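You operate a simulated robot arm through the tools that you are given. There is no shell and no other tool. Be economical: measure what you need, move in short steps, check, and stop when the job is done.

You are at the controls of a simulated two-armed robot. One attempt, no reset.

Task
Brush the white patch off the grey plate, then stand the orange tin from the chest on it.
Fine: bolt the chest again; use the yellow brush and put it back; the black tin stays. Set down upright: yellow round brush. What is to be rubbed or washed off counts as gone when no trace of it is left.

It is judged by the outcome, as a careful person would: the job done as asked, and still so three seconds after it is handed in. It fails if anything else is knocked over, pushed out of place, dropped, spilled or broken.

Robot
Two 6-joint arms with two-finger parallel grippers on one trunk, on a base that drives. Base frame: it is fixed to the floor where the robot stands at the start and does not move with it; the origin is under the middle of the robot, x ahead of it, y to its left, z up. Readings come in m, rad, newtons and seconds.
The left shoulder is at the start at [0.06, 0.187, 1.147], the right one opposite. With the tool pointing down near the work surface each hand reaches from about 0.22 to 0.62 m from the robot's upright axis, wherever it stands, measured 20 degrees to its own side. Places, roughly: chest lid [0.8, 0.1, 0.9]; green chest bolt [0.8, 0.2, 0.9]; green pads [0.8, 0, 0.9]; grey plate [0.4, 0.1, 0.8]; inside of the wood chest [0.8, 0.1, 0.8]; top of the grey plate [0.4, 0.1, 0.8]. Payload 1.57 kg a hand.
The TCP of each hand is the grasp point between the finger pads, 0.03 m short of the fingertips. In the tool frame z runs along the fingers and y along their closing line. Largest opening 0.11 m; finger width 0.024, thickness 0.012; the body of the gripper, 0.048 by 0.112 m, starts 0.078 m behind the TCP.
Orientation is told as [roll, pitch, yaw] about the base's x, y, z axes, in that order, counted from this pose: with the fingers straight down and closing along the base's y, the tool's x points along the base's -x, its y along +y and its z along -z.

Tools
- The arms move only by the tool send_rows. It takes "left_rows", "right_rows" or both (then of equal length, played together; a hand with none holds still); each is a list of rows, each a list of 7 numbers: the shift along the base's x, y, z in units of 100 mm (1.0 is 100 mm), then the turn, a rotation vector about the base's x, y, z in units of 60 degrees (1.0 is 60 degrees), then the finger opening in m, from 0 to 0.11. In form: [[tx, ty, tz, ax, ay, az, fingers], ...]. A call has 1 to 12 rows; each row is the pose to reach, as a shift and turn from the pose commanded when the call began. A call with a number of a shift or a turn outside -1 to 1 is refused whole. A row lasts 0.2 s, in which the tool goes at most 0.05 m and 0.15 rad; a call with a longer step from one row to the next is refused whole, and so is a gripper value outside its range. A pose out of reach is approached as far as the arm can. The call stops where the force on the tool passes 40 N (or 10 N more than at its start, if that is more) or the arm is blocked; 0.2 s more then pass. The fingers move at their own pace (about 0.153 m/s each) and stop on an object; they squeeze with about 34 N. The grip force told is the motor's: it shows also when the fingers shut on nothing. Time passes only in rows, and 0.2 s behind the last, so rows that repeat a pose let the fingers close. The reply holds the time, the measured pose of the TCP, the force on the tool along the base axes, the opening and the grip force, in the units named above and with some noise, with the torque about the TCP (base axes, N m) and any sound that the robot's microphone picked up, and new pictures: "show" is both (left out), scene, wrist or none (wrist: the cameras of the hands that moved).
- Cameras (640 x 400 px; columns grow to the right, rows downward): "scene" is now at [0.0031, 0.0211, 1.6739]; the picture's right is [0.32, -0.95, 0.00], its down [-0.83, -0.28, -0.47] and it looks along [0.45, 0.15, -0.88] (base axes); focal length 278 px, centre (320, 200). "left" rides on the left gripper at [0.07, -0.016, -0.141] in its tool frame; the picture's right is [0.23, 0.97, 0.00], its down [-0.86, 0.20, -0.48] and it looks along [-0.47, 0.11, 0.88] (tool axes); focal length 222 px, centre (320, 200). "right" rides on the right gripper at [0.07, 0.016, -0.141] in its tool frame; the picture's right is [-0.23, 0.97, 0.00], its down [-0.86, -0.20, -0.48] and it looks along [-0.47, -0.11, 0.88] (tool axes); focal length 222 px, centre (320, 200). There is no depth. A picture from a camera that has moved, and an enlarged one, comes with that camera's place and axes in the base frame and with its lens.
- lift_body(by): slides the trunk up (or, below 0, down) by that many m; the arms and the scene camera ride with it, the base frame stays. It gives what a move gives, with no picture.
- drive_base(legs): drives the robot by 1 to 6 legs, each [ahead, left, turn to the left] in m, m and rad, along the robot's own axes; the way and the turn of a leg run together, so that a leg with both is an arc; at most 1.5 m and 3.142 rad a leg. The arms and the cameras ride along, it lands a little off, and it stops where it bumps. It gives what a move gives, and a new picture of the scene camera.
- pan_tilt(pan, tilt): turns the head with the scene camera to pan (to the left, within 1.501 rad either way) and tilt (down, from -0.506 to 1.204), counted from straight ahead of the robot. It gives what a move gives, and a new picture of the scene camera.
- enlarge(camera, box): a new picture of the part [left, top, right, bottom] of that camera's present view, enlarged. It takes no simulated time.
- job_done(): hands the job in; it is judged then, once.

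Go step by step. Nothing tells you exact positions but the pictures and the camera data: compare them with the known pose of the tool, close in by small moves and look again before you grip or let go. The budget is 120 turns and 260 pictures, counting those below and the enlarged ones. Unless the task says otherwise, let go and move clear before handing in, and close with one line.

The tools are called after "Call:" as a command line: name --argument value ..., lists and objects as JSON in quotes. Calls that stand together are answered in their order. send_rows: Moves the arms, as the interface text tells. Its arguments: {"type":"object","properties":{"left_rows":{"type":"array"},"right_rows":{"type":"array"},"show":{"type":"string","enum":["both","scene","wrist","none"]}},"required":[]} The other tools are called the same way: lift_body (by) slides the trunk up or down; drive_base (legs) drives the base; pan_tilt (pan, tilt) turns the head that bears the scene camera; enlarge (camera, box) takes an enlarged picture of a part of a camera's view; job_done () hands the job in.

At the start:

```text
t: 0.0
left_tcp_pos: [0.3644, 0.2976, 1.2064]
left_tool_rot: [0.001, -0.001, 0.002]
left_wrist_force: [0.0, 0.5, -1.1]
left_ft_torque: [-0.01, 0.0, 0.0]
left_finger_gap: 0.1099
left_grasp_force: 0.1
right_tcp_pos: [0.3384, -0.0611, 1.2506]
right_tool_rot: [-0.002, -0.001, -0.001]
right_wrist_force: [0.1, 0.0, 0.9]
right_ft_torque: [0.01, -0.02, -0.01]
right_finger_gap: 0.11
right_grasp_force: 0.1
trunk travel left (down, up): [-0.775, 0.215]
robot x, y, heading: [0.0006, 0.0014, -0.007]
head pan, tilt: [0.33, 1.075]
```

scene: 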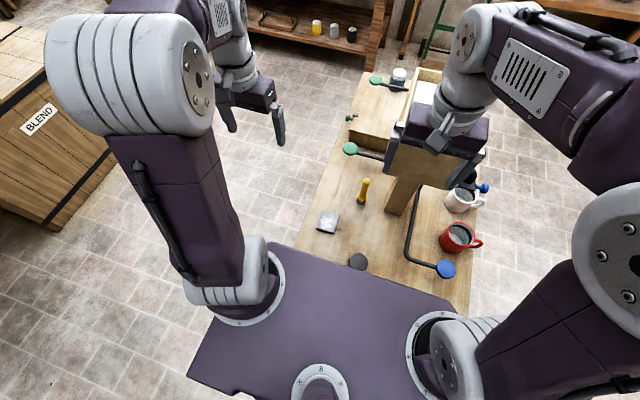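
right: 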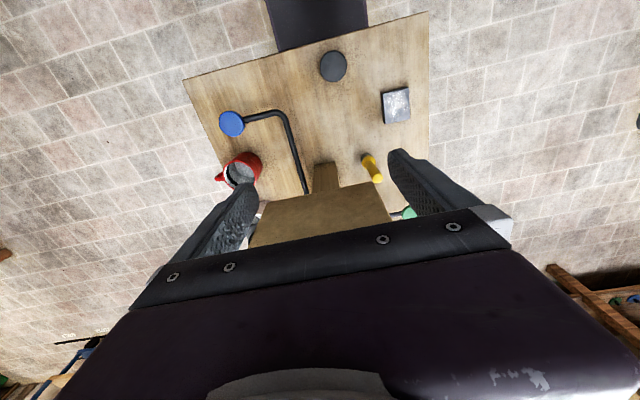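
left: 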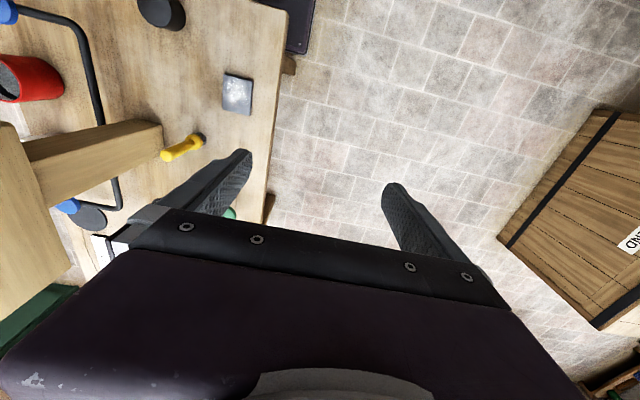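

I see a table ahead with a plate, a yellow brush, a chest behind a post, and levers. I'll look closer before moving.

Call:
enlarge --camera "scene" --box '[290, 60, 500, 290]'

Call:
pan_tilt --pan 0.1 --tilt 0.75

```text
1.74 times, centred on (395, 175) of scene
camera zoom: at [0.0031, 0.0211, 1.6739], right [0.32, -0.95, 0.0], down [-0.83, -0.28, -0.47], along [0.45, 0.15, -0.88], focal length 483 px, centre (190, 244)
```

zoom: 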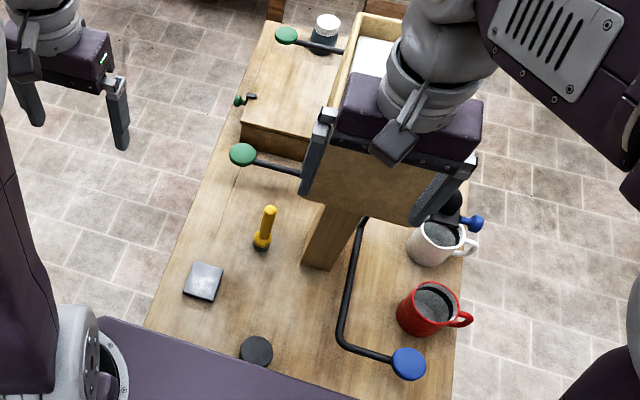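

```text
t: 0.8
left_tcp_pos: [0.3631, 0.2971, 1.2062]
left_tool_rot: [0.001, 0.001, -0.001]
left_wrist_force: [-1.1, -0.1, -0.1]
left_ft_torque: [-0.01, 0.0, -0.01]
left_finger_gap: 0.1103
left_grasp_force: 0.1
right_tcp_pos: [0.3378, -0.0612, 1.2502]
right_tool_rot: [0.001, 0.001, -0.001]
right_wrist_force: [1.2, -0.1, 0.3]
right_ft_torque: [-0.02, -0.01, -0.01]
right_finger_gap: 0.1102
right_grasp_force: 0.1
trunk travel left (down, up): [-0.775, 0.215]
robot x, y, heading: [-0.0012, -0.0013, -0.001]
head pan, tilt: [0.099, 0.75]
camera scene: at [0.0241, 0.0086, 1.6981], right [0.1, -0.99, 0.0], down [-0.68, -0.07, -0.73], along [0.73, 0.07, -0.68], focal length 278 px, centre (320, 200)
```

scene: 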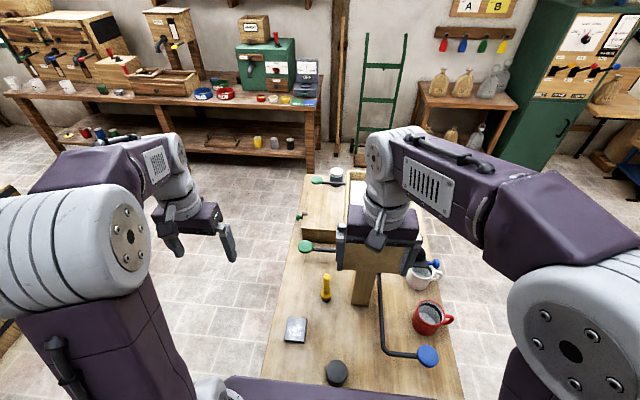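

The right arm hides the middle of the table. I'll move it aside to the right.

Call:
send_rows --right_rows '[[-0.2, -0.3, 0.2, 0, 0, 0, 0.11], [-0.4, -0.7, 0.2, 0, 0, 0, 0.11], [-0.5, -1.0, 0.2, 0, 0, 0, 0.11]]' --show "none"

Call:
send_rows --right_rows '[[0, -0.4, 0, 0, 0, 0, 0.11], [0, -0.8, 0, 0, 0, 0, 0.11], [0, -1.0, 0, 0, 0, 0, 0.11]]' --show "none"

Call:
send_rows --right_rows '[[0, -0.4, 0, 0, 0, 0, 0.11], [0, -0.8, 0, 0, 0, 0, 0.11], [0, -1.0, 0, 0, 0, 0, 0.11]]' --show "scene"

Call:
enlarge --camera "scene" --box '[250, 150, 490, 300]'

Call:
enlarge --camera "scene" --box '[250, 250, 490, 400]'

```text
t: 1.6
left_tcp_pos: [0.3641, 0.2963, 1.2067]
left_tool_rot: [0.0, -0.001, 0.0]
left_wrist_force: [0.3, -0.4, -1.1]
left_ft_torque: [0.02, 0.0, 0.04]
left_finger_gap: 0.1099
left_grasp_force: 0.0
right_tcp_pos: [0.2896, -0.1611, 1.2703]
right_tool_rot: [0.001, -0.001, 0.0]
right_wrist_force: [1.0, 0.6, -0.7]
right_ft_torque: [0.01, -0.01, 0.0]
right_finger_gap: 0.11
right_grasp_force: 0.0
trunk travel left (down, up): [-0.775, 0.215]
robot x, y, heading: [0.0022, 0.0011, 0.001]
head pan, tilt: [0.099, 0.75]
```

```text
t: 2.4
left_tcp_pos: [0.3636, 0.2971, 1.2073]
left_tool_rot: [0.001, 0.001, -0.001]
left_wrist_force: [0.3, 0.0, 0.1]
left_ft_torque: [0.01, 0.04, 0.01]
left_finger_gap: 0.1101
left_grasp_force: 0.1
right_tcp_pos: [0.2887, -0.2618, 1.2708]
right_tool_rot: [0.001, 0.001, 0.0]
right_wrist_force: [0.0, -0.2, 0.2]
right_ft_torque: [0.02, 0.0, 0.01]
right_finger_gap: 0.1101
right_grasp_force: 0.1
trunk travel left (down, up): [-0.775, 0.215]
robot x, y, heading: [0.003, 0.0006, 0.002]
head pan, tilt: [0.099, 0.75]
```

```text
t: 3.2
left_tcp_pos: [0.3636, 0.298, 1.2062]
left_tool_rot: [0.0, -0.001, 0.0]
left_wrist_force: [-0.5, -0.4, -1.0]
left_ft_torque: [-0.03, 0.02, 0.02]
left_finger_gap: 0.1099
left_grasp_force: 0.1
right_tcp_pos: [0.2885, -0.3602, 1.2682]
right_tool_rot: [0.0, -0.001, 0.001]
right_wrist_force: [0.3, -0.2, 0.7]
right_ft_torque: [-0.02, -0.02, 0.02]
right_finger_gap: 0.1101
right_grasp_force: 0.0
trunk travel left (down, up): [-0.775, 0.215]
robot x, y, heading: [0.0017, -0.0024, -0.002]
head pan, tilt: [0.099, 0.75]
camera scene: at [0.024, 0.0083, 1.6982], right [0.1, -1.0, 0.0], down [-0.68, -0.07, -0.73], along [0.73, 0.07, -0.68], focal length 278 px, centre (320, 200)
```

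scene: 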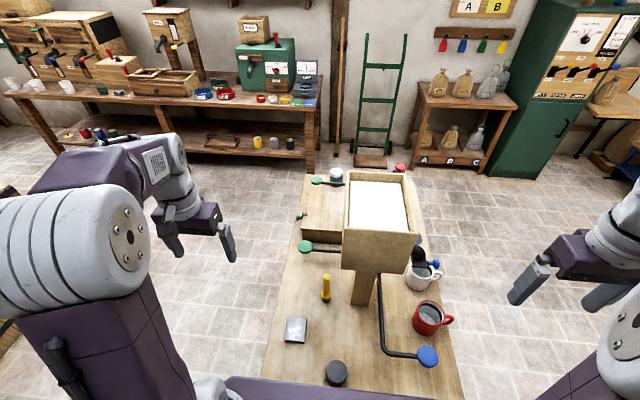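

```text
2.67 times, centred on (370, 225) of scene
camera zoom: at [0.024, 0.0083, 1.6982], right [0.1, -1.0, 0.0], down [-0.68, -0.07, -0.73], along [0.73, 0.07, -0.68], focal length 741 px, centre (187, 133)
```

zoom: 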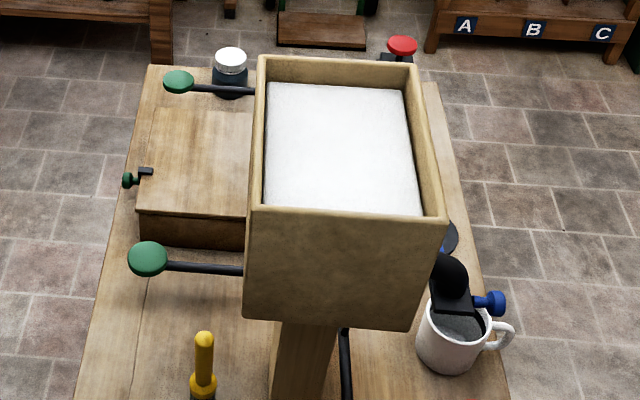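

```text
2.67 times, centred on (370, 325) of scene
camera zoom: at [0.024, 0.0083, 1.6982], right [0.1, -1.0, 0.0], down [-0.68, -0.07, -0.73], along [0.73, 0.07, -0.68], focal length 741 px, centre (187, -133)
```

zoom: 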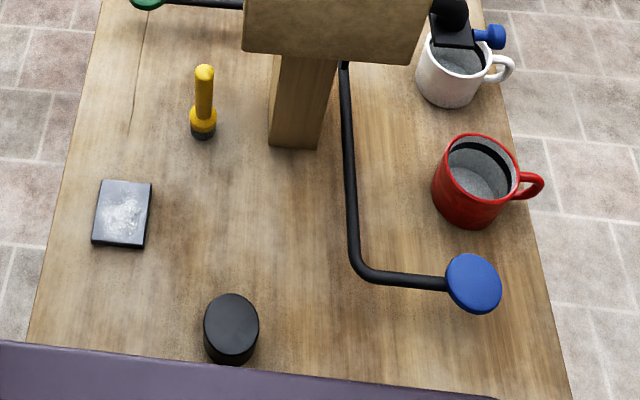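

The chest sits beyond reach from here, so I'll work from the table's left side, facing it (-y). I'll drive there: left, ahead, then turn right.

Call:
drive_base --legs '[[0, 0.8, 0], [0.62, 0, 0], [0, 0, -1.571]]'

Call:
pan_tilt --pan 0.0 --tilt 0.9

```text
t: 14.6
left_tcp_pos: [0.8999, 0.4108, 1.2074]
left_tool_rot: [0.001, 0.0, -1.637]
left_wrist_force: [-0.3, -1.3, -0.2]
left_ft_torque: [0.02, -0.02, 0.03]
left_finger_gap: 0.1101
left_grasp_force: 0.0
right_tcp_pos: [0.249, 0.5301, 1.2683]
right_tool_rot: [0.001, 0.001, -1.637]
right_wrist_force: [0.0, 0.8, 0.5]
right_ft_torque: [0.01, 0.0, -0.01]
right_finger_gap: 0.1098
right_grasp_force: 0.0
trunk travel left (down, up): [-0.775, 0.215]
robot x, y, heading: [0.6285, 0.7931, -1.635]
head pan, tilt: [0.099, 0.75]
camera scene: at [0.6368, 0.771, 1.6981], right [-1.0, -0.03, 0.0], down [-0.02, 0.68, -0.73], along [0.02, -0.73, -0.68], focal length 278 px, centre (320, 200)
```

scene: 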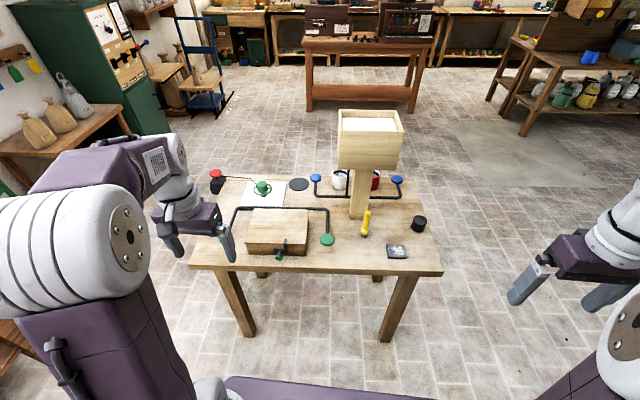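

```text
t: 15.3
left_tcp_pos: [0.9008, 0.4123, 1.2061]
left_tool_rot: [-0.001, 0.001, -1.637]
left_wrist_force: [-0.5, 0.4, -0.4]
left_ft_torque: [0.01, 0.0, 0.01]
left_finger_gap: 0.1101
left_grasp_force: 0.0
right_tcp_pos: [0.2497, 0.5297, 1.2667]
right_tool_rot: [0.001, 0.002, -1.638]
right_wrist_force: [-0.3, -0.1, -0.3]
right_ft_torque: [0.01, -0.01, 0.0]
right_finger_gap: 0.1101
right_grasp_force: 0.0
trunk travel left (down, up): [-0.775, 0.215]
robot x, y, heading: [0.6298, 0.7918, -1.637]
head pan, tilt: [0.0, 0.901]
camera scene: at [0.6288, 0.7785, 1.6863], right [-1.0, 0.07, 0.0], down [0.05, 0.78, -0.62], along [-0.04, -0.62, -0.78], focal length 278 px, centre (320, 200)
```

scene: 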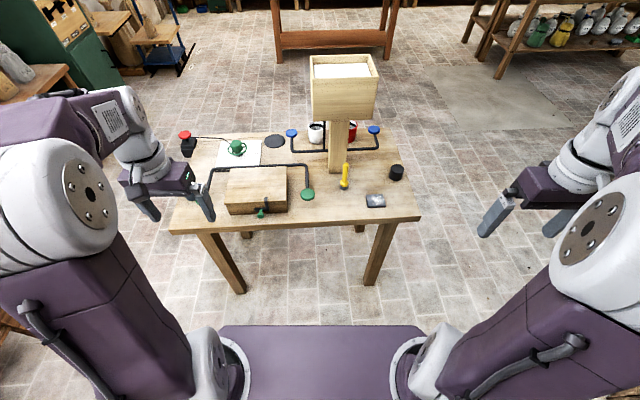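

Call:
enlarge --camera "scene" --box '[160, 110, 320, 210]'

Call:
enlarge --camera "scene" --box '[270, 110, 430, 210]'

```text
4.00 times, centred on (240, 160) of scene
camera zoom: at [0.6288, 0.7785, 1.6863], right [-1.0, 0.07, 0.0], down [0.05, 0.78, -0.62], along [-0.04, -0.62, -0.78], focal length 1111 px, centre (640, 360)
```

zoom: 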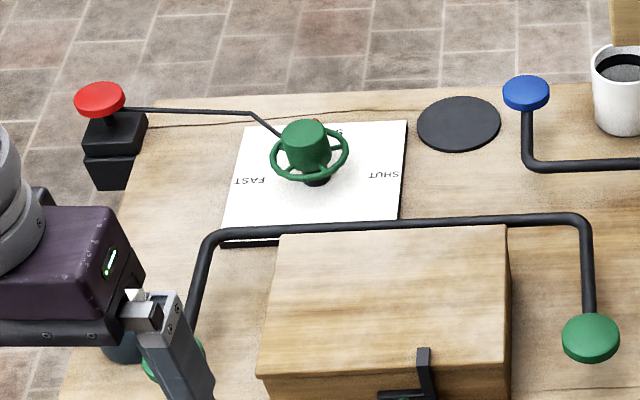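

```text
4.00 times, centred on (350, 160) of scene
camera zoom: at [0.6288, 0.7785, 1.6863], right [-1.0, 0.07, 0.0], down [0.05, 0.78, -0.62], along [-0.04, -0.62, -0.78], focal length 1111 px, centre (200, 360)
```

zoom: 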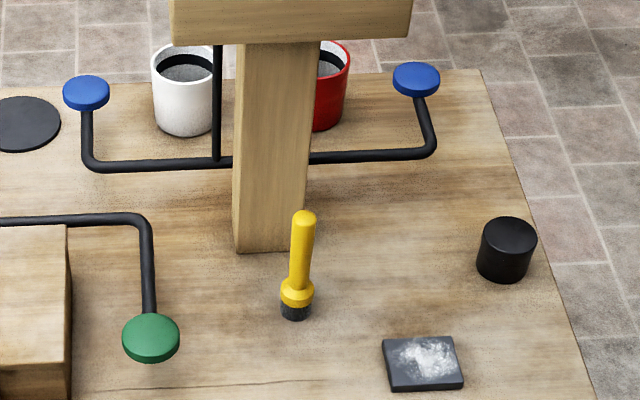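

The layout is clear: the plate and brush are on the right half, the chest with green treadle pads and bolt on the left. I'll move in closer.

Call:
drive_base --legs '[[0, 0, 0.066], [0.2, 0, 0]]'

Call:
pan_tilt --pan 0.0 --tilt 1.0

Call:
enlarge --camera "scene" --box '[120, 100, 320, 225]'

Call:
enlarge --camera "scene" --box '[290, 100, 450, 200]'

```text
t: 17.3
left_tcp_pos: [0.9243, 0.2273, 1.2084]
left_tool_rot: [0.0, -0.003, -1.571]
left_wrist_force: [0.6, 0.2, 0.4]
left_ft_torque: [-0.06, -0.02, 0.03]
left_finger_gap: 0.1099
left_grasp_force: 0.0
right_tcp_pos: [0.2672, 0.303, 1.2695]
right_tool_rot: [0.001, -0.002, -1.573]
right_wrist_force: [-0.2, 0.5, -0.4]
right_ft_torque: [0.0, -0.02, -0.01]
right_finger_gap: 0.1099
right_grasp_force: 0.0
trunk travel left (down, up): [-0.775, 0.215]
robot x, y, heading: [0.629, 0.5872, -1.566]
head pan, tilt: [0.0, 0.901]
camera scene: at [0.6296, 0.5771, 1.6863], right [-1.0, 0.0, 0.0], down [0.0, 0.78, -0.62], along [0.0, -0.62, -0.78], focal length 278 px, centre (320, 200)
```

scene: 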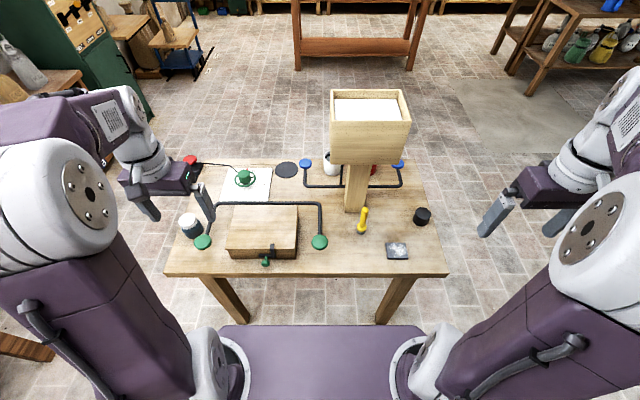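

```text
t: 18.0
left_tcp_pos: [0.926, 0.2258, 1.2064]
left_tool_rot: [0.001, 0.0, -1.572]
left_wrist_force: [-0.6, 0.5, -1.0]
left_ft_torque: [0.0, -0.01, 0.05]
left_finger_gap: 0.11
left_grasp_force: 0.1
right_tcp_pos: [0.2664, 0.2998, 1.269]
right_tool_rot: [0.001, -0.001, -1.57]
right_wrist_force: [-0.4, -0.4, 0.2]
right_ft_torque: [0.04, 0.01, -0.02]
right_finger_gap: 0.1101
right_grasp_force: 0.1
trunk travel left (down, up): [-0.775, 0.215]
robot x, y, heading: [0.63, 0.5883, -1.575]
head pan, tilt: [0.0, 1.0]
camera scene: at [0.6298, 0.5793, 1.679], right [-1.0, 0.0, 0.0], down [0.0, 0.84, -0.54], along [0.0, -0.54, -0.84], focal length 278 px, centre (320, 200)
```

scene: 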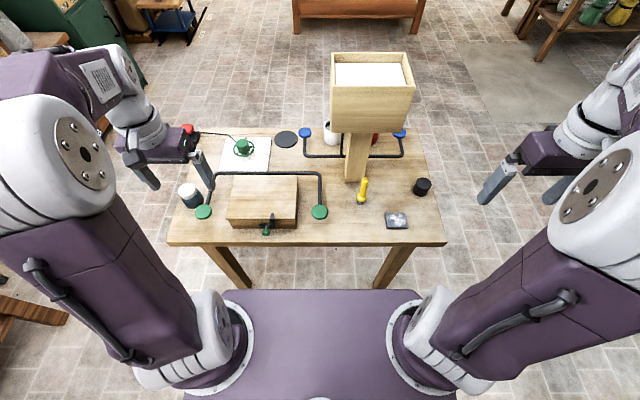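

```text
3.20 times, centred on (220, 162) of scene
camera zoom: at [0.6298, 0.5793, 1.679], right [-1.0, 0.0, 0.0], down [0.0, 0.84, -0.54], along [0.0, -0.54, -0.84], focal length 889 px, centre (640, 320)
```

zoom: 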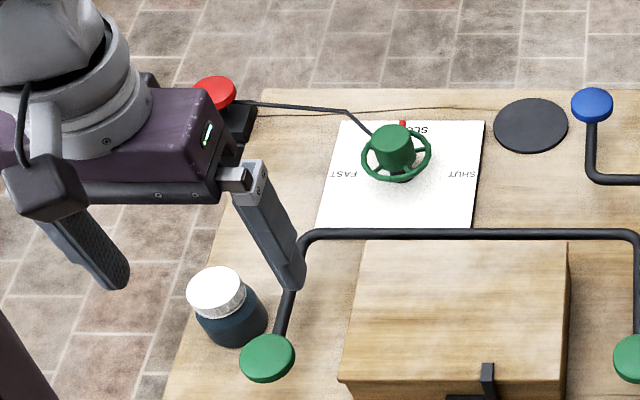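

```text
4.00 times, centred on (370, 150) of scene
camera zoom: at [0.6298, 0.5793, 1.679], right [-1.0, 0.0, 0.0], down [0.0, 0.84, -0.54], along [0.0, -0.54, -0.84], focal length 1111 px, centre (120, 400)
```

zoom: 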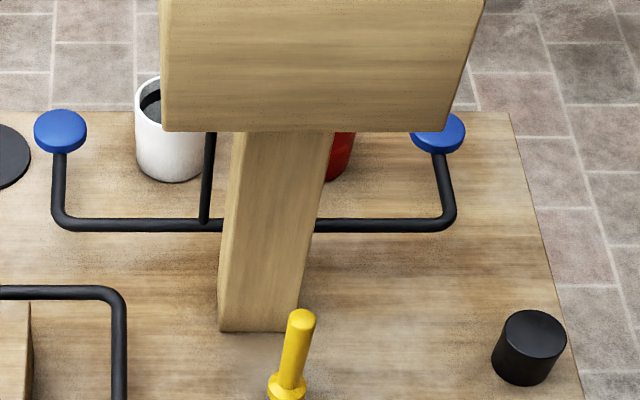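

Call:
enlarge --camera "scene" --box '[340, 160, 440, 240]'

Call:
enlarge --camera "scene" --box '[180, 160, 340, 260]'

```text
5.00 times, centred on (390, 200) of scene
camera zoom: at [0.6298, 0.5793, 1.679], right [-1.0, 0.0, 0.0], down [0.0, 0.84, -0.54], along [0.0, -0.54, -0.84], focal length 1389 px, centre (-30, 200)
```

zoom: 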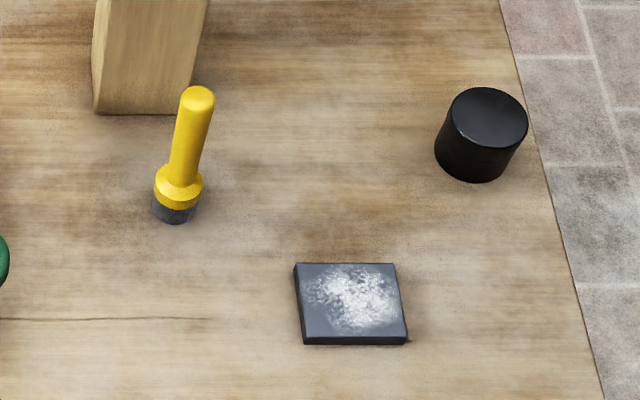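

```text
4.00 times, centred on (260, 210) of scene
camera zoom: at [0.6298, 0.5793, 1.679], right [-1.0, 0.0, 0.0], down [0.0, 0.84, -0.54], along [0.0, -0.54, -0.84], focal length 1111 px, centre (560, 160)
```

zoom: 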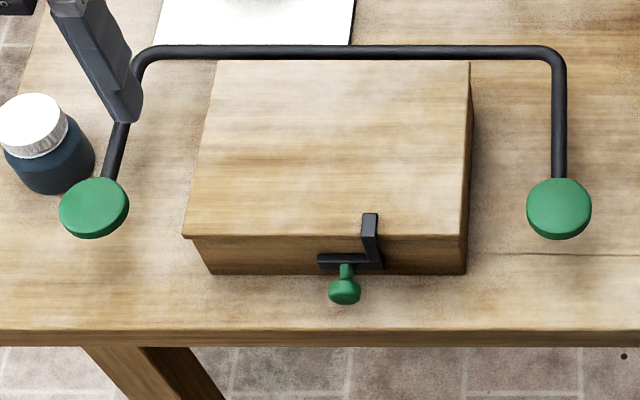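

The brush stands at about (0.481, 0.033) with z from 0.82 to 0.953. The plate top centre is about (0.366, 0.118, 0.83), and the bin overhangs from y<-0.01 above z 1.12. I'll approach the brush with the right hand tilted 45 degrees from the +y side.

Call:
send_rows --right_rows '[[0.17, 0, -0.17, -0.125, 0, 0, 0.07], [0.33, 0, -0.33, -0.25, 0, 0, 0.07], [0.5, 0, -0.5, -0.375, 0, 0, 0.07], [0.67, 0, -0.67, -0.5, 0, 0, 0.07], [0.83, 0, -0.83, -0.625, 0, 0, 0.07], [1, 0, -1, -0.75, 0, 0, 0.07]]' --show "none"

Call:
send_rows --right_rows '[[0.25, -0.2, -0.25, 0, 0, 0, 0.07], [0.5, -0.4, -0.5, 0, 0, 0, 0.07], [0.75, -0.6, -0.75, 0, 0, 0, 0.07], [1, -0.8, -1, 0, 0, 0, 0.07]]' --show "both"

```text
t: 19.4
left_tcp_pos: [0.9251, 0.224, 1.2064]
left_tool_rot: [0.001, -0.002, -1.57]
left_wrist_force: [-0.8, 0.1, -0.2]
left_ft_torque: [0.02, -0.02, 0.0]
left_finger_gap: 0.11
left_grasp_force: 0.1
right_tcp_pos: [0.3142, 0.2583, 1.2248]
right_tool_rot: [0.001, -0.783, -1.571]
right_wrist_force: [0.7, -0.4, -0.3]
right_ft_torque: [0.01, 0.02, 0.02]
right_finger_gap: 0.07
right_grasp_force: 0.1
right hand out of reach, approached as far as the arm can: row 4, 5, 6
trunk travel left (down, up): [-0.775, 0.215]
robot x, y, heading: [0.6242, 0.5896, -1.567]
head pan, tilt: [0.0, 1.0]
```

```text
t: 20.4
left_tcp_pos: [0.9252, 0.2241, 1.2063]
left_tool_rot: [0.0, 0.001, -1.571]
left_wrist_force: [-0.2, -1.1, 1.1]
left_ft_torque: [0.01, 0.03, -0.02]
left_finger_gap: 0.1101
left_grasp_force: 0.2
right_tcp_pos: [0.4029, 0.1483, 1.1361]
right_tool_rot: [-0.003, -0.781, -1.565]
right_wrist_force: [0.4, -0.3, -0.4]
right_ft_torque: [0.03, -0.02, 0.01]
right_finger_gap: 0.0697
right_grasp_force: 0.0
right hand out of reach, approached as far as the arm can: row 1, 2, 3, 4
trunk travel left (down, up): [-0.775, 0.215]
robot x, y, heading: [0.6243, 0.5903, -1.571]
head pan, tilt: [0.0, 1.0]
camera scene: at [0.6307, 0.5769, 1.679], right [-1.0, 0.0, 0.0], down [0.0, 0.84, -0.54], along [0.0, -0.54, -0.84], focal length 278 px, centre (320, 200)
camera right: at [0.4203, 0.2962, 1.1868], right [0.97, -0.16, 0.16], down [-0.2, -0.27, 0.94], along [-0.11, -0.95, -0.3], focal length 222 px, centre (320, 200)
```

scene: 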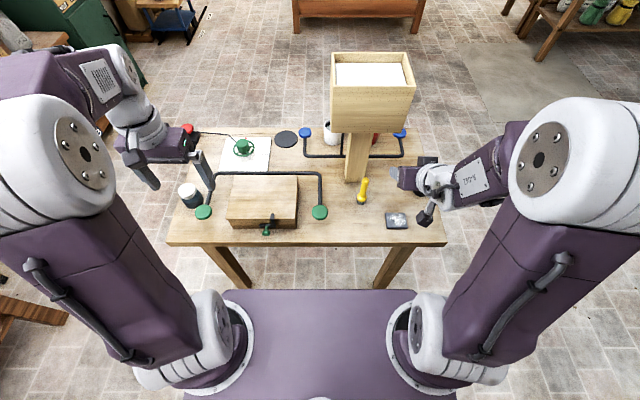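
right: 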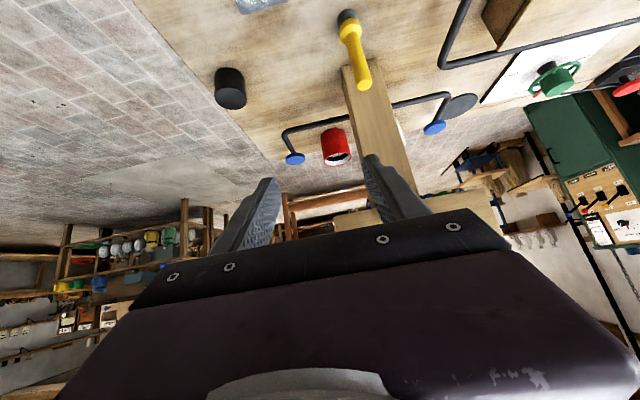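

The tilt takes the wrist too close to the shoulder. I'll reduce it to about 28 degrees.

Call:
send_rows --right_rows '[[0.1, 0, 0, 0.1, 0, 0, 0.07], [0.2, 0, 0, 0.2, 0, 0, 0.07], [0.3, 0, 0, 0.28, 0, 0, 0.07]]' --show "wrist"

```text
t: 21.2
left_tcp_pos: [0.9256, 0.2257, 1.2074]
left_tool_rot: [0.001, 0.0, -1.57]
left_wrist_force: [-0.1, 0.7, 0.0]
left_ft_torque: [0.02, -0.02, 0.03]
left_finger_gap: 0.11
left_grasp_force: 0.1
right_tcp_pos: [0.4399, 0.1471, 1.1394]
right_tool_rot: [0.073, -0.602, -1.569]
right_wrist_force: [-0.8, 0.4, 0.5]
right_ft_torque: [-0.02, 0.02, -0.01]
right_finger_gap: 0.0703
right_grasp_force: 0.1
right hand out of reach, approached as far as the arm can: row 2, 3
trunk travel left (down, up): [-0.775, 0.215]
robot x, y, heading: [0.6323, 0.5902, -1.569]
head pan, tilt: [0.0, 1.0]
camera right: at [0.4468, 0.285, 1.2162], right [0.97, -0.15, 0.19], down [-0.23, -0.44, 0.87], along [-0.04, -0.88, -0.46], focal length 222 px, centre (320, 200)
```

right: 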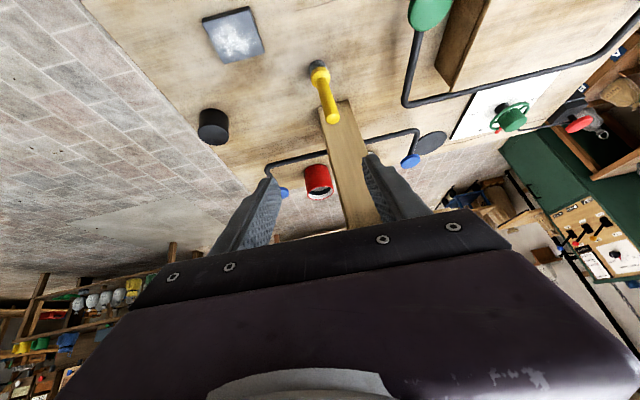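

Call:
send_rows --right_rows '[[0.1, 0, -0.3, 0, 0, 0, 0.07], [0.2, 0, -0.6, 0, 0, 0, 0.07], [0.3, 0, -0.9, 0, 0, 0, 0.07], [0.3, 0, -0.9, 0, 0, 0, 0.07]]' --show "wrist"

```text
t: 22.2
left_tcp_pos: [0.9251, 0.2259, 1.2079]
left_tool_rot: [0.0, 0.0, -1.57]
left_wrist_force: [0.2, 0.4, -0.5]
left_ft_torque: [-0.01, -0.01, -0.04]
left_finger_gap: 0.11
left_grasp_force: 0.1
right_tcp_pos: [0.4656, 0.1484, 1.049]
right_tool_rot: [0.0, -0.494, -1.57]
right_wrist_force: [-1.3, 0.4, 0.0]
right_ft_torque: [-0.03, 0.0, -0.03]
right_finger_gap: 0.0699
right_grasp_force: 0.1
right hand out of reach, approached as far as the arm can: row 1
trunk travel left (down, up): [-0.775, 0.215]
robot x, y, heading: [0.6285, 0.5863, -1.574]
head pan, tilt: [0.0, 1.0]
camera right: at [0.4835, 0.2752, 1.1396], right [0.97, -0.2, 0.11], down [-0.2, -0.53, 0.83], along [-0.11, -0.83, -0.55], focal length 222 px, centre (320, 200)
```

right: 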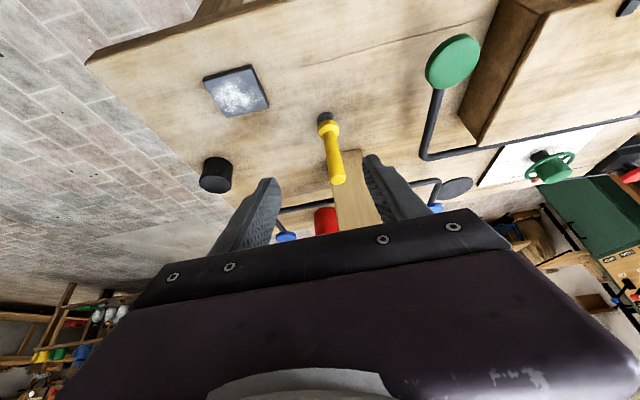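

The brush is confirmed at (0.479, 0.033). I'll lower alongside it, then slide in toward -y.

Call:
send_rows --right_rows '[[0.06, -0.1, -0.33, 0, 0, 0, 0.07], [0.13, -0.2, -0.67, 0, 0, 0, 0.07], [0.13, -0.3, -1.0, 0, 0, 0, 0.07]]' --show "none"

Call:
send_rows --right_rows '[[0, -0.15, -0.33, 0, 0, 0, 0.07], [0, -0.35, -0.33, 0, 0, 0, 0.07], [0, -0.55, -0.33, 0, 0, 0, 0.07]]' --show "wrist"

```text
t: 23.0
left_tcp_pos: [0.9252, 0.2254, 1.2063]
left_tool_rot: [0.001, -0.001, -1.57]
left_wrist_force: [0.5, -0.7, 0.3]
left_ft_torque: [0.01, 0.01, 0.04]
left_finger_gap: 0.1101
left_grasp_force: 0.0
right_tcp_pos: [0.4814, 0.1167, 0.9477]
right_tool_rot: [0.0, -0.495, -1.573]
right_wrist_force: [0.4, -0.4, 0.1]
right_ft_torque: [-0.01, -0.02, 0.0]
right_finger_gap: 0.0699
right_grasp_force: 0.0
trunk travel left (down, up): [-0.775, 0.215]
robot x, y, heading: [0.6272, 0.5888, -1.572]
head pan, tilt: [0.0, 1.0]
```

```text
t: 23.8
left_tcp_pos: [0.9255, 0.227, 1.2065]
left_tool_rot: [-0.001, 0.001, -1.572]
left_wrist_force: [0.4, 0.0, -0.4]
left_ft_torque: [0.02, 0.01, 0.0]
left_finger_gap: 0.11
left_grasp_force: 0.0
right_tcp_pos: [0.4813, 0.0599, 0.9151]
right_tool_rot: [0.0, -0.492, -1.569]
right_wrist_force: [0.2, -0.4, -0.3]
right_ft_torque: [0.0, -0.01, 0.0]
right_finger_gap: 0.0698
right_grasp_force: 0.1
trunk travel left (down, up): [-0.775, 0.215]
robot x, y, heading: [0.6291, 0.5915, -1.57]
head pan, tilt: [0.0, 1.0]
camera right: at [0.4985, 0.189, 1.0055], right [0.97, -0.2, 0.11], down [-0.2, -0.53, 0.83], along [-0.11, -0.83, -0.55], focal length 222 px, centre (320, 200)
```

right: 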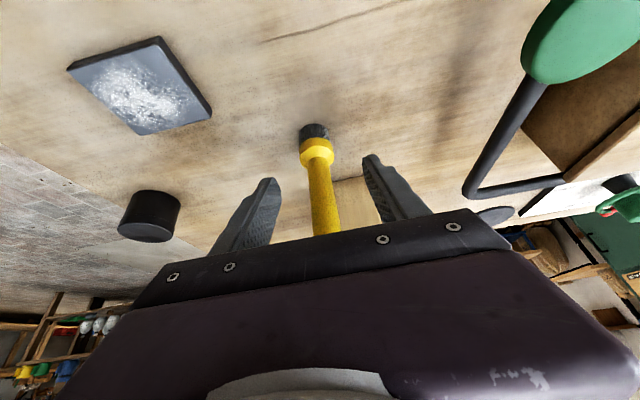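

Call:
send_rows --right_rows '[[-0.01, -0.14, 0, 0, 0, 0, 0.07], [-0.02, -0.26, 0, 0, 0, 0, 0.07], [-0.02, -0.26, 0, 0, 0, 0, 0.03], [-0.02, -0.26, 0, 0, 0, 0, 0.0], [-0.02, -0.26, 0, 0, 0, 0, 0.0]]' --show "wrist"

```text
t: 25.0
left_tcp_pos: [0.9247, 0.2248, 1.2076]
left_tool_rot: [0.0, 0.0, -1.572]
left_wrist_force: [0.3, -0.6, -0.3]
left_ft_torque: [0.01, -0.04, 0.04]
left_finger_gap: 0.1101
left_grasp_force: 0.1
right_tcp_pos: [0.4787, 0.0359, 0.9154]
right_tool_rot: [-0.001, -0.492, -1.572]
right_wrist_force: [-0.3, 0.6, -0.5]
right_ft_torque: [-0.02, 0.02, 0.01]
right_finger_gap: 0.0211
right_grasp_force: 34.4
trunk travel left (down, up): [-0.775, 0.215]
robot x, y, heading: [0.6268, 0.5884, -1.578]
head pan, tilt: [0.0, 1.0]
camera right: at [0.4964, 0.1631, 1.0059], right [0.97, -0.2, 0.11], down [-0.2, -0.53, 0.83], along [-0.11, -0.83, -0.55], focal length 222 px, centre (320, 200)
```

right: 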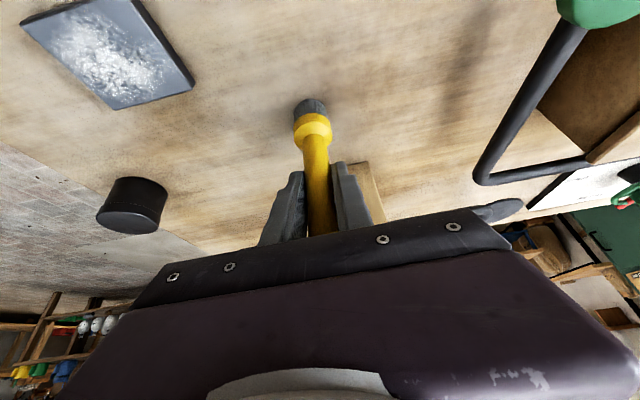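

The brush is gripped. I'll lift it and carry it above the plate centre.

Call:
send_rows --right_rows '[[0, 0, 0.3, 0, 0, 0, 0], [0, 0, 0.5, 0, 0, 0, 0], [-0.3, 0.25, 0.5, 0, 0, 0, 0], [-0.6, 0.5, 0.5, 0, 0, 0, 0], [-0.9, 0.75, 0.5, 0, 0, 0, 0], [-1.0, 0.86, 0.4, 0, 0, 0, 0]]' --show "wrist"

Call:
enlarge --camera "scene" --box '[340, 160, 440, 240]'

```text
t: 26.4
left_tcp_pos: [0.924, 0.2256, 1.2068]
left_tool_rot: [-0.002, 0.0, -1.569]
left_wrist_force: [0.3, 0.0, 0.4]
left_ft_torque: [-0.02, -0.02, 0.01]
left_finger_gap: 0.11
left_grasp_force: 0.1
right_tcp_pos: [0.3762, 0.1193, 0.9551]
right_tool_rot: [-0.002, -0.491, -1.57]
right_wrist_force: [-0.7, 0.6, -0.5]
right_ft_torque: [-0.01, -0.01, -0.02]
right_finger_gap: 0.0207
right_grasp_force: 34.2
trunk travel left (down, up): [-0.775, 0.215]
robot x, y, heading: [0.626, 0.5908, -1.571]
head pan, tilt: [0.0, 1.0]
camera right: at [0.3928, 0.2481, 1.0459], right [0.97, -0.2, 0.11], down [-0.2, -0.53, 0.83], along [-0.11, -0.83, -0.55], focal length 222 px, centre (320, 200)
```

right: 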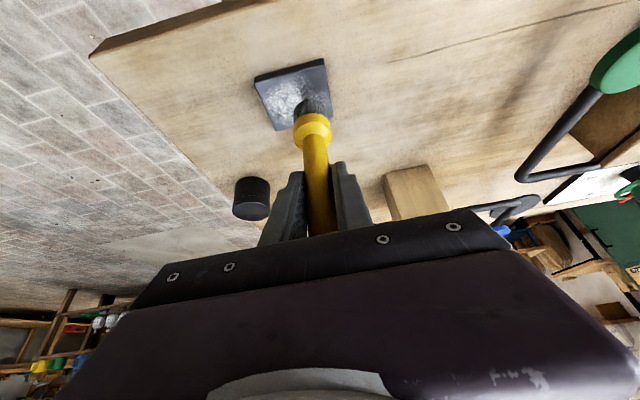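

```text
5.00 times, centred on (390, 200) of scene
camera zoom: at [0.6291, 0.5789, 1.679], right [-1.0, 0.0, 0.0], down [0.0, 0.84, -0.54], along [0.0, -0.54, -0.84], focal length 1389 px, centre (-30, 200)
```

zoom: 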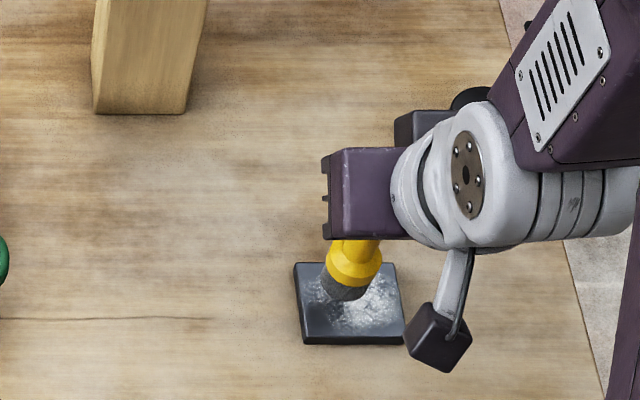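

Call:
send_rows --right_rows '[[-0.1, -0.03, -0.1, 0, 0, 0, 0], [-0.1, -0.03, -0.2, 0, 0, 0, 0], [-0.1, -0.03, -0.29, 0, 0, 0, 0]]' --show "none"

Call:
send_rows --right_rows '[[0, 0, -0.02, 0, 0, 0, 0]]' --show "wrist"

Call:
enlarge --camera "right" --box '[240, 40, 400, 140]'

```text
t: 27.2
left_tcp_pos: [0.9252, 0.2263, 1.2071]
left_tool_rot: [0.002, 0.001, -1.571]
left_wrist_force: [0.2, 0.6, -0.3]
left_ft_torque: [0.0, 0.02, -0.01]
left_finger_gap: 0.11
left_grasp_force: 0.0
right_tcp_pos: [0.3684, 0.1183, 0.9268]
right_tool_rot: [-0.004, -0.494, -1.569]
right_wrist_force: [-0.6, -0.5, 2.6]
right_ft_torque: [0.0, -0.03, 0.02]
right_finger_gap: 0.0209
right_grasp_force: 33.6
trunk travel left (down, up): [-0.775, 0.215]
robot x, y, heading: [0.6262, 0.5922, -1.574]
head pan, tilt: [0.0, 1.0]
```

```text
t: 27.6
left_tcp_pos: [0.926, 0.2279, 1.2079]
left_tool_rot: [0.001, -0.001, -1.572]
left_wrist_force: [-0.1, -0.2, -0.4]
left_ft_torque: [0.02, 0.04, 0.0]
left_finger_gap: 0.1101
left_grasp_force: 0.1
right_tcp_pos: [0.3674, 0.1192, 0.9263]
right_tool_rot: [-0.003, -0.5, -1.569]
right_wrist_force: [0.2, 0.7, 20.5]
right_ft_torque: [0.14, 0.16, 0.02]
right_finger_gap: 0.021
right_grasp_force: 34.2
trunk travel left (down, up): [-0.775, 0.215]
robot x, y, heading: [0.6255, 0.5856, -1.571]
head pan, tilt: [0.0, 1.0]
camera right: at [0.3853, 0.247, 1.0168], right [0.97, -0.2, 0.11], down [-0.2, -0.52, 0.83], along [-0.11, -0.83, -0.55], focal length 222 px, centre (320, 200)
```

right: 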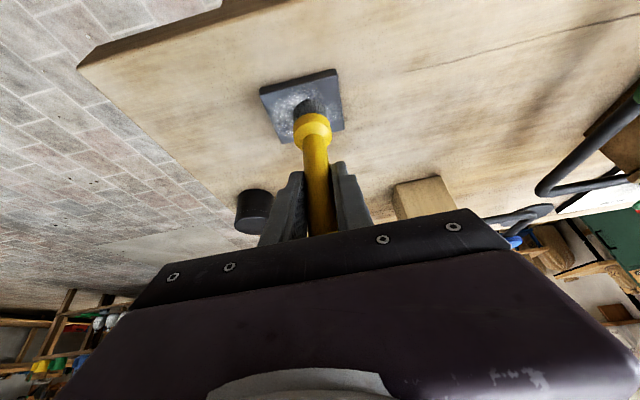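

```text
4.00 times, centred on (320, 90) of right
camera zoom: at [0.3853, 0.247, 1.0168], right [0.97, -0.2, 0.11], down [-0.2, -0.52, 0.83], along [-0.11, -0.83, -0.55], focal length 888 px, centre (320, 640)
```

zoom: 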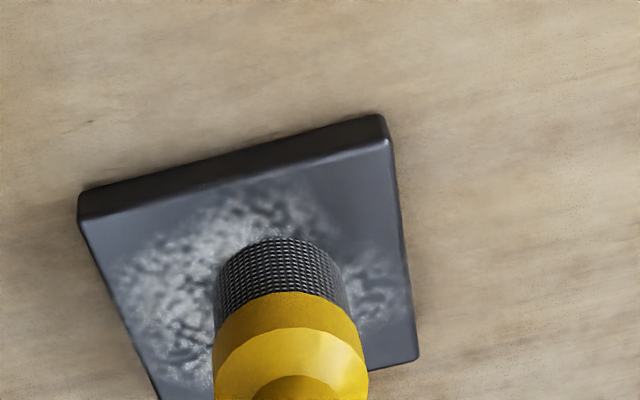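

Contact is at TCP z of about 0.927. I'll ease to a light press and try one short stroke to see whether the plate stays put.

Call:
send_rows --right_rows '[[0, 0, 0.01, 0, 0, 0, 0], [-0.1, 0, 0.01, 0, 0, 0, 0], [-0.2, 0, 0.01, 0, 0, 0, 0], [-0.1, 0, 0.01, 0, 0, 0, 0], [0, 0, 0.01, 0, 0, 0, 0]]' --show "none"

Call:
enlarge --camera "right" --box '[240, 40, 400, 140]'

```text
t: 28.8
left_tcp_pos: [0.9249, 0.2261, 1.2073]
left_tool_rot: [0.001, 0.0, -1.571]
left_wrist_force: [0.0, 0.7, 1.3]
left_ft_torque: [0.01, -0.03, 0.02]
left_finger_gap: 0.11
left_grasp_force: 0.1
right_tcp_pos: [0.3673, 0.1212, 0.9277]
right_tool_rot: [-0.002, -0.493, -1.571]
right_wrist_force: [-3.2, 0.2, 10.0]
right_ft_torque: [0.03, 0.25, -0.01]
right_finger_gap: 0.021
right_grasp_force: 33.9
trunk travel left (down, up): [-0.775, 0.215]
robot x, y, heading: [0.6296, 0.5896, -1.57]
head pan, tilt: [0.0, 1.0]
```

```text
4.00 times, centred on (320, 90) of right
camera zoom: at [0.3848, 0.248, 1.0175], right [0.97, -0.2, 0.11], down [-0.2, -0.53, 0.83], along [-0.11, -0.83, -0.55], focal length 888 px, centre (320, 640)
```

zoom: 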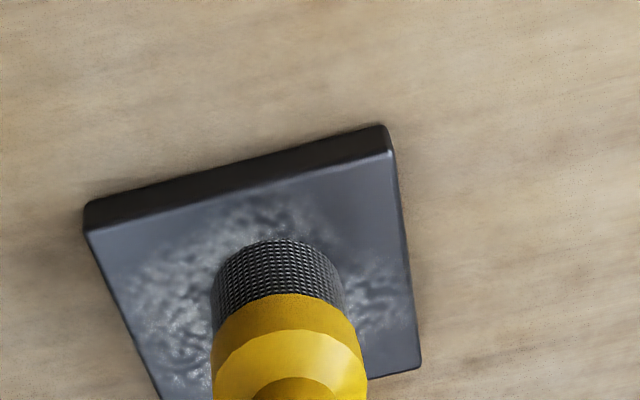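

The patch is fading and the plate holds still. I'll rub over the whole area.

Call:
send_rows --right_rows '[[-0.12, 0, 0, 0, 0, 0, 0], [-0.24, 0.0, 0, 0, 0, 0, 0], [-0.24, -0.12, 0, 0, 0, 0, 0], [-0.08, -0.12, 0, 0, 0, 0, 0], [0.08, -0.12, 0, 0, 0, 0, 0], [0.24, -0.12, 0, 0, 0, 0, 0], [0.24, -0.24, 0, 0, 0, 0, 0], [0.08, -0.24, 0, 0, 0, 0, 0], [-0.08, -0.24, 0, 0, 0, 0, 0], [-0.24, -0.24, 0, 0, 0, 0, 0], [-0.1, -0.12, 0, 0, 0, 0, 0], [0, 0, 0, 0, 0, 0, 0]]' --show "none"

Call:
send_rows --right_rows '[[-0.12, 0, 0, 0, 0, 0, 0], [-0.24, 0.12, 0, 0, 0, 0, 0], [-0.1, 0.14, 0, 0, 0, 0, 0], [0.08, 0.14, 0, 0, 0, 0, 0], [0.24, 0.12, 0, 0, 0, 0, 0], [0.24, -0.02, 0, 0, 0, 0, 0], [0.08, -0.02, 0, 0, 0, 0, 0], [-0.08, -0.05, 0, 0, 0, 0, 0], [-0.24, -0.05, 0, 0, 0, 0, 0], [-0.24, -0.18, 0, 0, 0, 0, 0], [-0.1, -0.18, 0, 0, 0, 0, 0], [0, 0, 0, 0, 0, 0, 0]]' --show "none"

Call:
enlarge --camera "right" --box '[240, 40, 400, 140]'

```text
t: 31.4
left_tcp_pos: [0.9264, 0.2257, 1.2072]
left_tool_rot: [0.0, 0.0, -1.571]
left_wrist_force: [1.0, 0.6, 0.8]
left_ft_torque: [-0.01, 0.03, 0.02]
left_finger_gap: 0.1099
left_grasp_force: 0.1
right_tcp_pos: [0.3668, 0.1216, 0.9243]
right_tool_rot: [-0.003, -0.492, -1.568]
right_wrist_force: [0.8, -1.9, 7.9]
right_ft_torque: [0.0, -0.09, 0.0]
right_finger_gap: 0.0212
right_grasp_force: 34.3
trunk travel left (down, up): [-0.775, 0.215]
robot x, y, heading: [0.6304, 0.5908, -1.569]
head pan, tilt: [0.0, 1.0]
```

```text
t: 34.0
left_tcp_pos: [0.9254, 0.2269, 1.207]
left_tool_rot: [0.0, -0.001, -1.571]
left_wrist_force: [-0.4, -0.3, 0.7]
left_ft_torque: [-0.02, 0.01, -0.01]
left_finger_gap: 0.11
left_grasp_force: 0.1
right_tcp_pos: [0.368, 0.1187, 0.9269]
right_tool_rot: [0.0, -0.491, -1.568]
right_wrist_force: [-0.6, 0.5, -1.4]
right_ft_torque: [-0.01, 0.04, 0.0]
right_finger_gap: 0.0212
right_grasp_force: 33.8
trunk travel left (down, up): [-0.775, 0.215]
robot x, y, heading: [0.6297, 0.5879, -1.571]
head pan, tilt: [0.0, 1.0]
```

```text
4.00 times, centred on (320, 90) of right
camera zoom: at [0.3849, 0.2458, 1.0179], right [0.97, -0.2, 0.11], down [-0.2, -0.53, 0.83], along [-0.11, -0.83, -0.55], focal length 888 px, centre (320, 640)
```

zoom: 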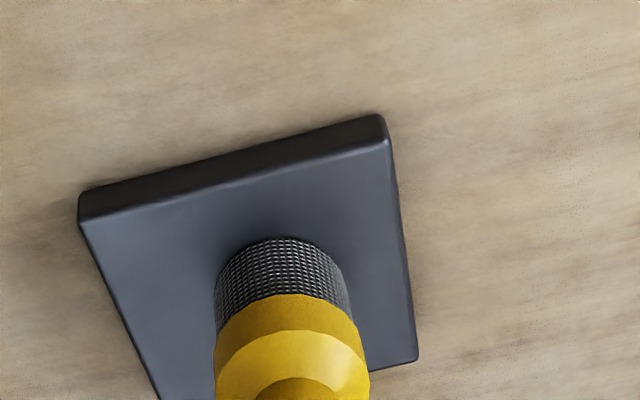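

Call:
send_rows --right_rows '[[0, 0, 0.2, 0, 0, 0, 0], [0, 0, 0.4, 0, 0, 0, 0], [0.3, -0.3, 0.5, 0, 0, 0, 0], [0.6, -0.6, 0.5, 0, 0, 0, 0], [0.9, -0.8, 0.5, 0, 0, 0, 0], [1.0, -0.85, 0.5, 0, 0, 0, 0]]' --show "wrist"

Call:
enlarge --camera "scene" --box '[340, 160, 440, 240]'

Call:
enlarge --camera "right" --box '[20, 0, 340, 200]'

```text
t: 35.4
left_tcp_pos: [0.925, 0.2251, 1.2058]
left_tool_rot: [0.001, 0.0, -1.571]
left_wrist_force: [0.2, -0.7, -0.2]
left_ft_torque: [0.0, -0.01, -0.01]
left_finger_gap: 0.1099
left_grasp_force: 0.0
right_tcp_pos: [0.4679, 0.0341, 0.9765]
right_tool_rot: [0.001, -0.49, -1.57]
right_wrist_force: [1.0, 0.7, -1.1]
right_ft_torque: [0.02, 0.02, 0.0]
right_finger_gap: 0.0209
right_grasp_force: 33.9
trunk travel left (down, up): [-0.775, 0.215]
robot x, y, heading: [0.6283, 0.5904, -1.574]
head pan, tilt: [0.0, 1.0]
camera right: at [0.4849, 0.1608, 1.0677], right [0.97, -0.2, 0.11], down [-0.2, -0.53, 0.83], along [-0.11, -0.83, -0.55], focal length 222 px, centre (320, 200)
```

right: 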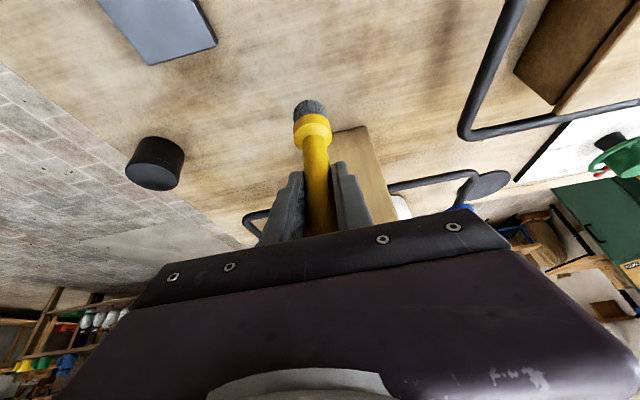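

```text
5.00 times, centred on (390, 200) of scene
camera zoom: at [0.6302, 0.5791, 1.679], right [-1.0, 0.0, 0.0], down [0.0, 0.84, -0.54], along [0.0, -0.54, -0.84], focal length 1389 px, centre (-30, 200)
```

zoom: 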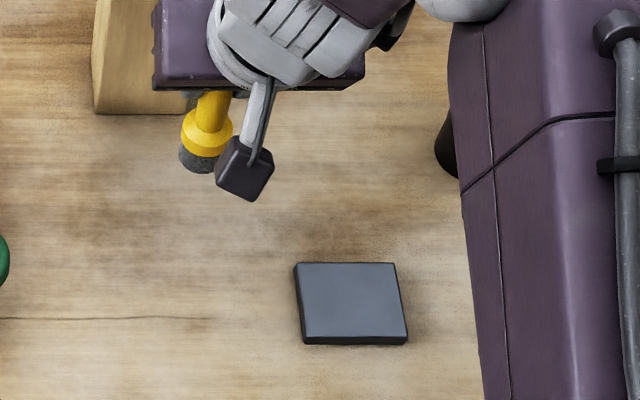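

```text
2.00 times, centred on (180, 100) of right
camera zoom: at [0.4849, 0.1608, 1.0677], right [0.97, -0.2, 0.11], down [-0.2, -0.53, 0.83], along [-0.11, -0.83, -0.55], focal length 444 px, centre (600, 400)
```

zoom: 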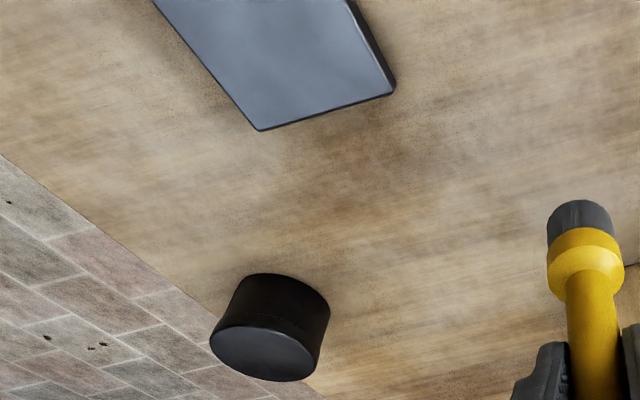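

Call:
enlarge --camera "scene" --box '[382, 208, 412, 232]'

Call:
enlarge --camera "right" --box '[90, 0, 230, 80]'

```text
16.00 times, centred on (397, 220) of scene
camera zoom: at [0.6302, 0.5791, 1.679], right [-1.0, 0.0, 0.0], down [0.0, 0.84, -0.54], along [0.0, -0.54, -0.84], focal length 4445 px, centre (-912, -120)
```

zoom: 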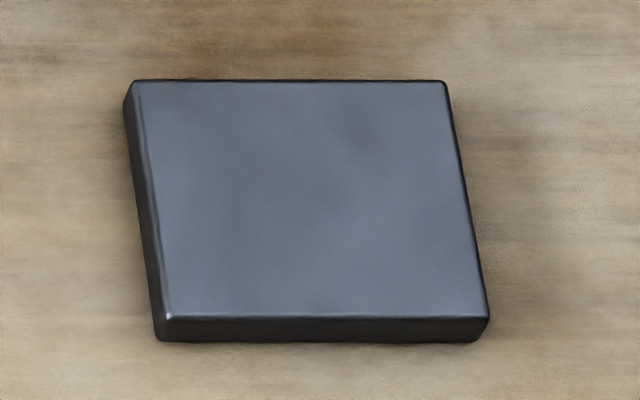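

```text
4.57 times, centred on (160, 40) of right
camera zoom: at [0.4849, 0.1608, 1.0677], right [0.97, -0.2, 0.11], down [-0.2, -0.53, 0.83], along [-0.11, -0.83, -0.55], focal length 1015 px, centre (1051, 931)
```

zoom: 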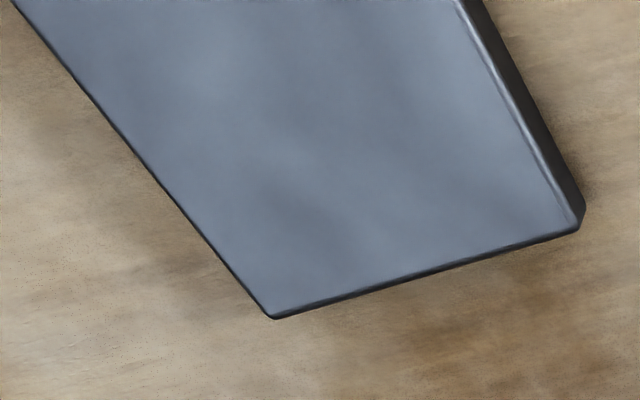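

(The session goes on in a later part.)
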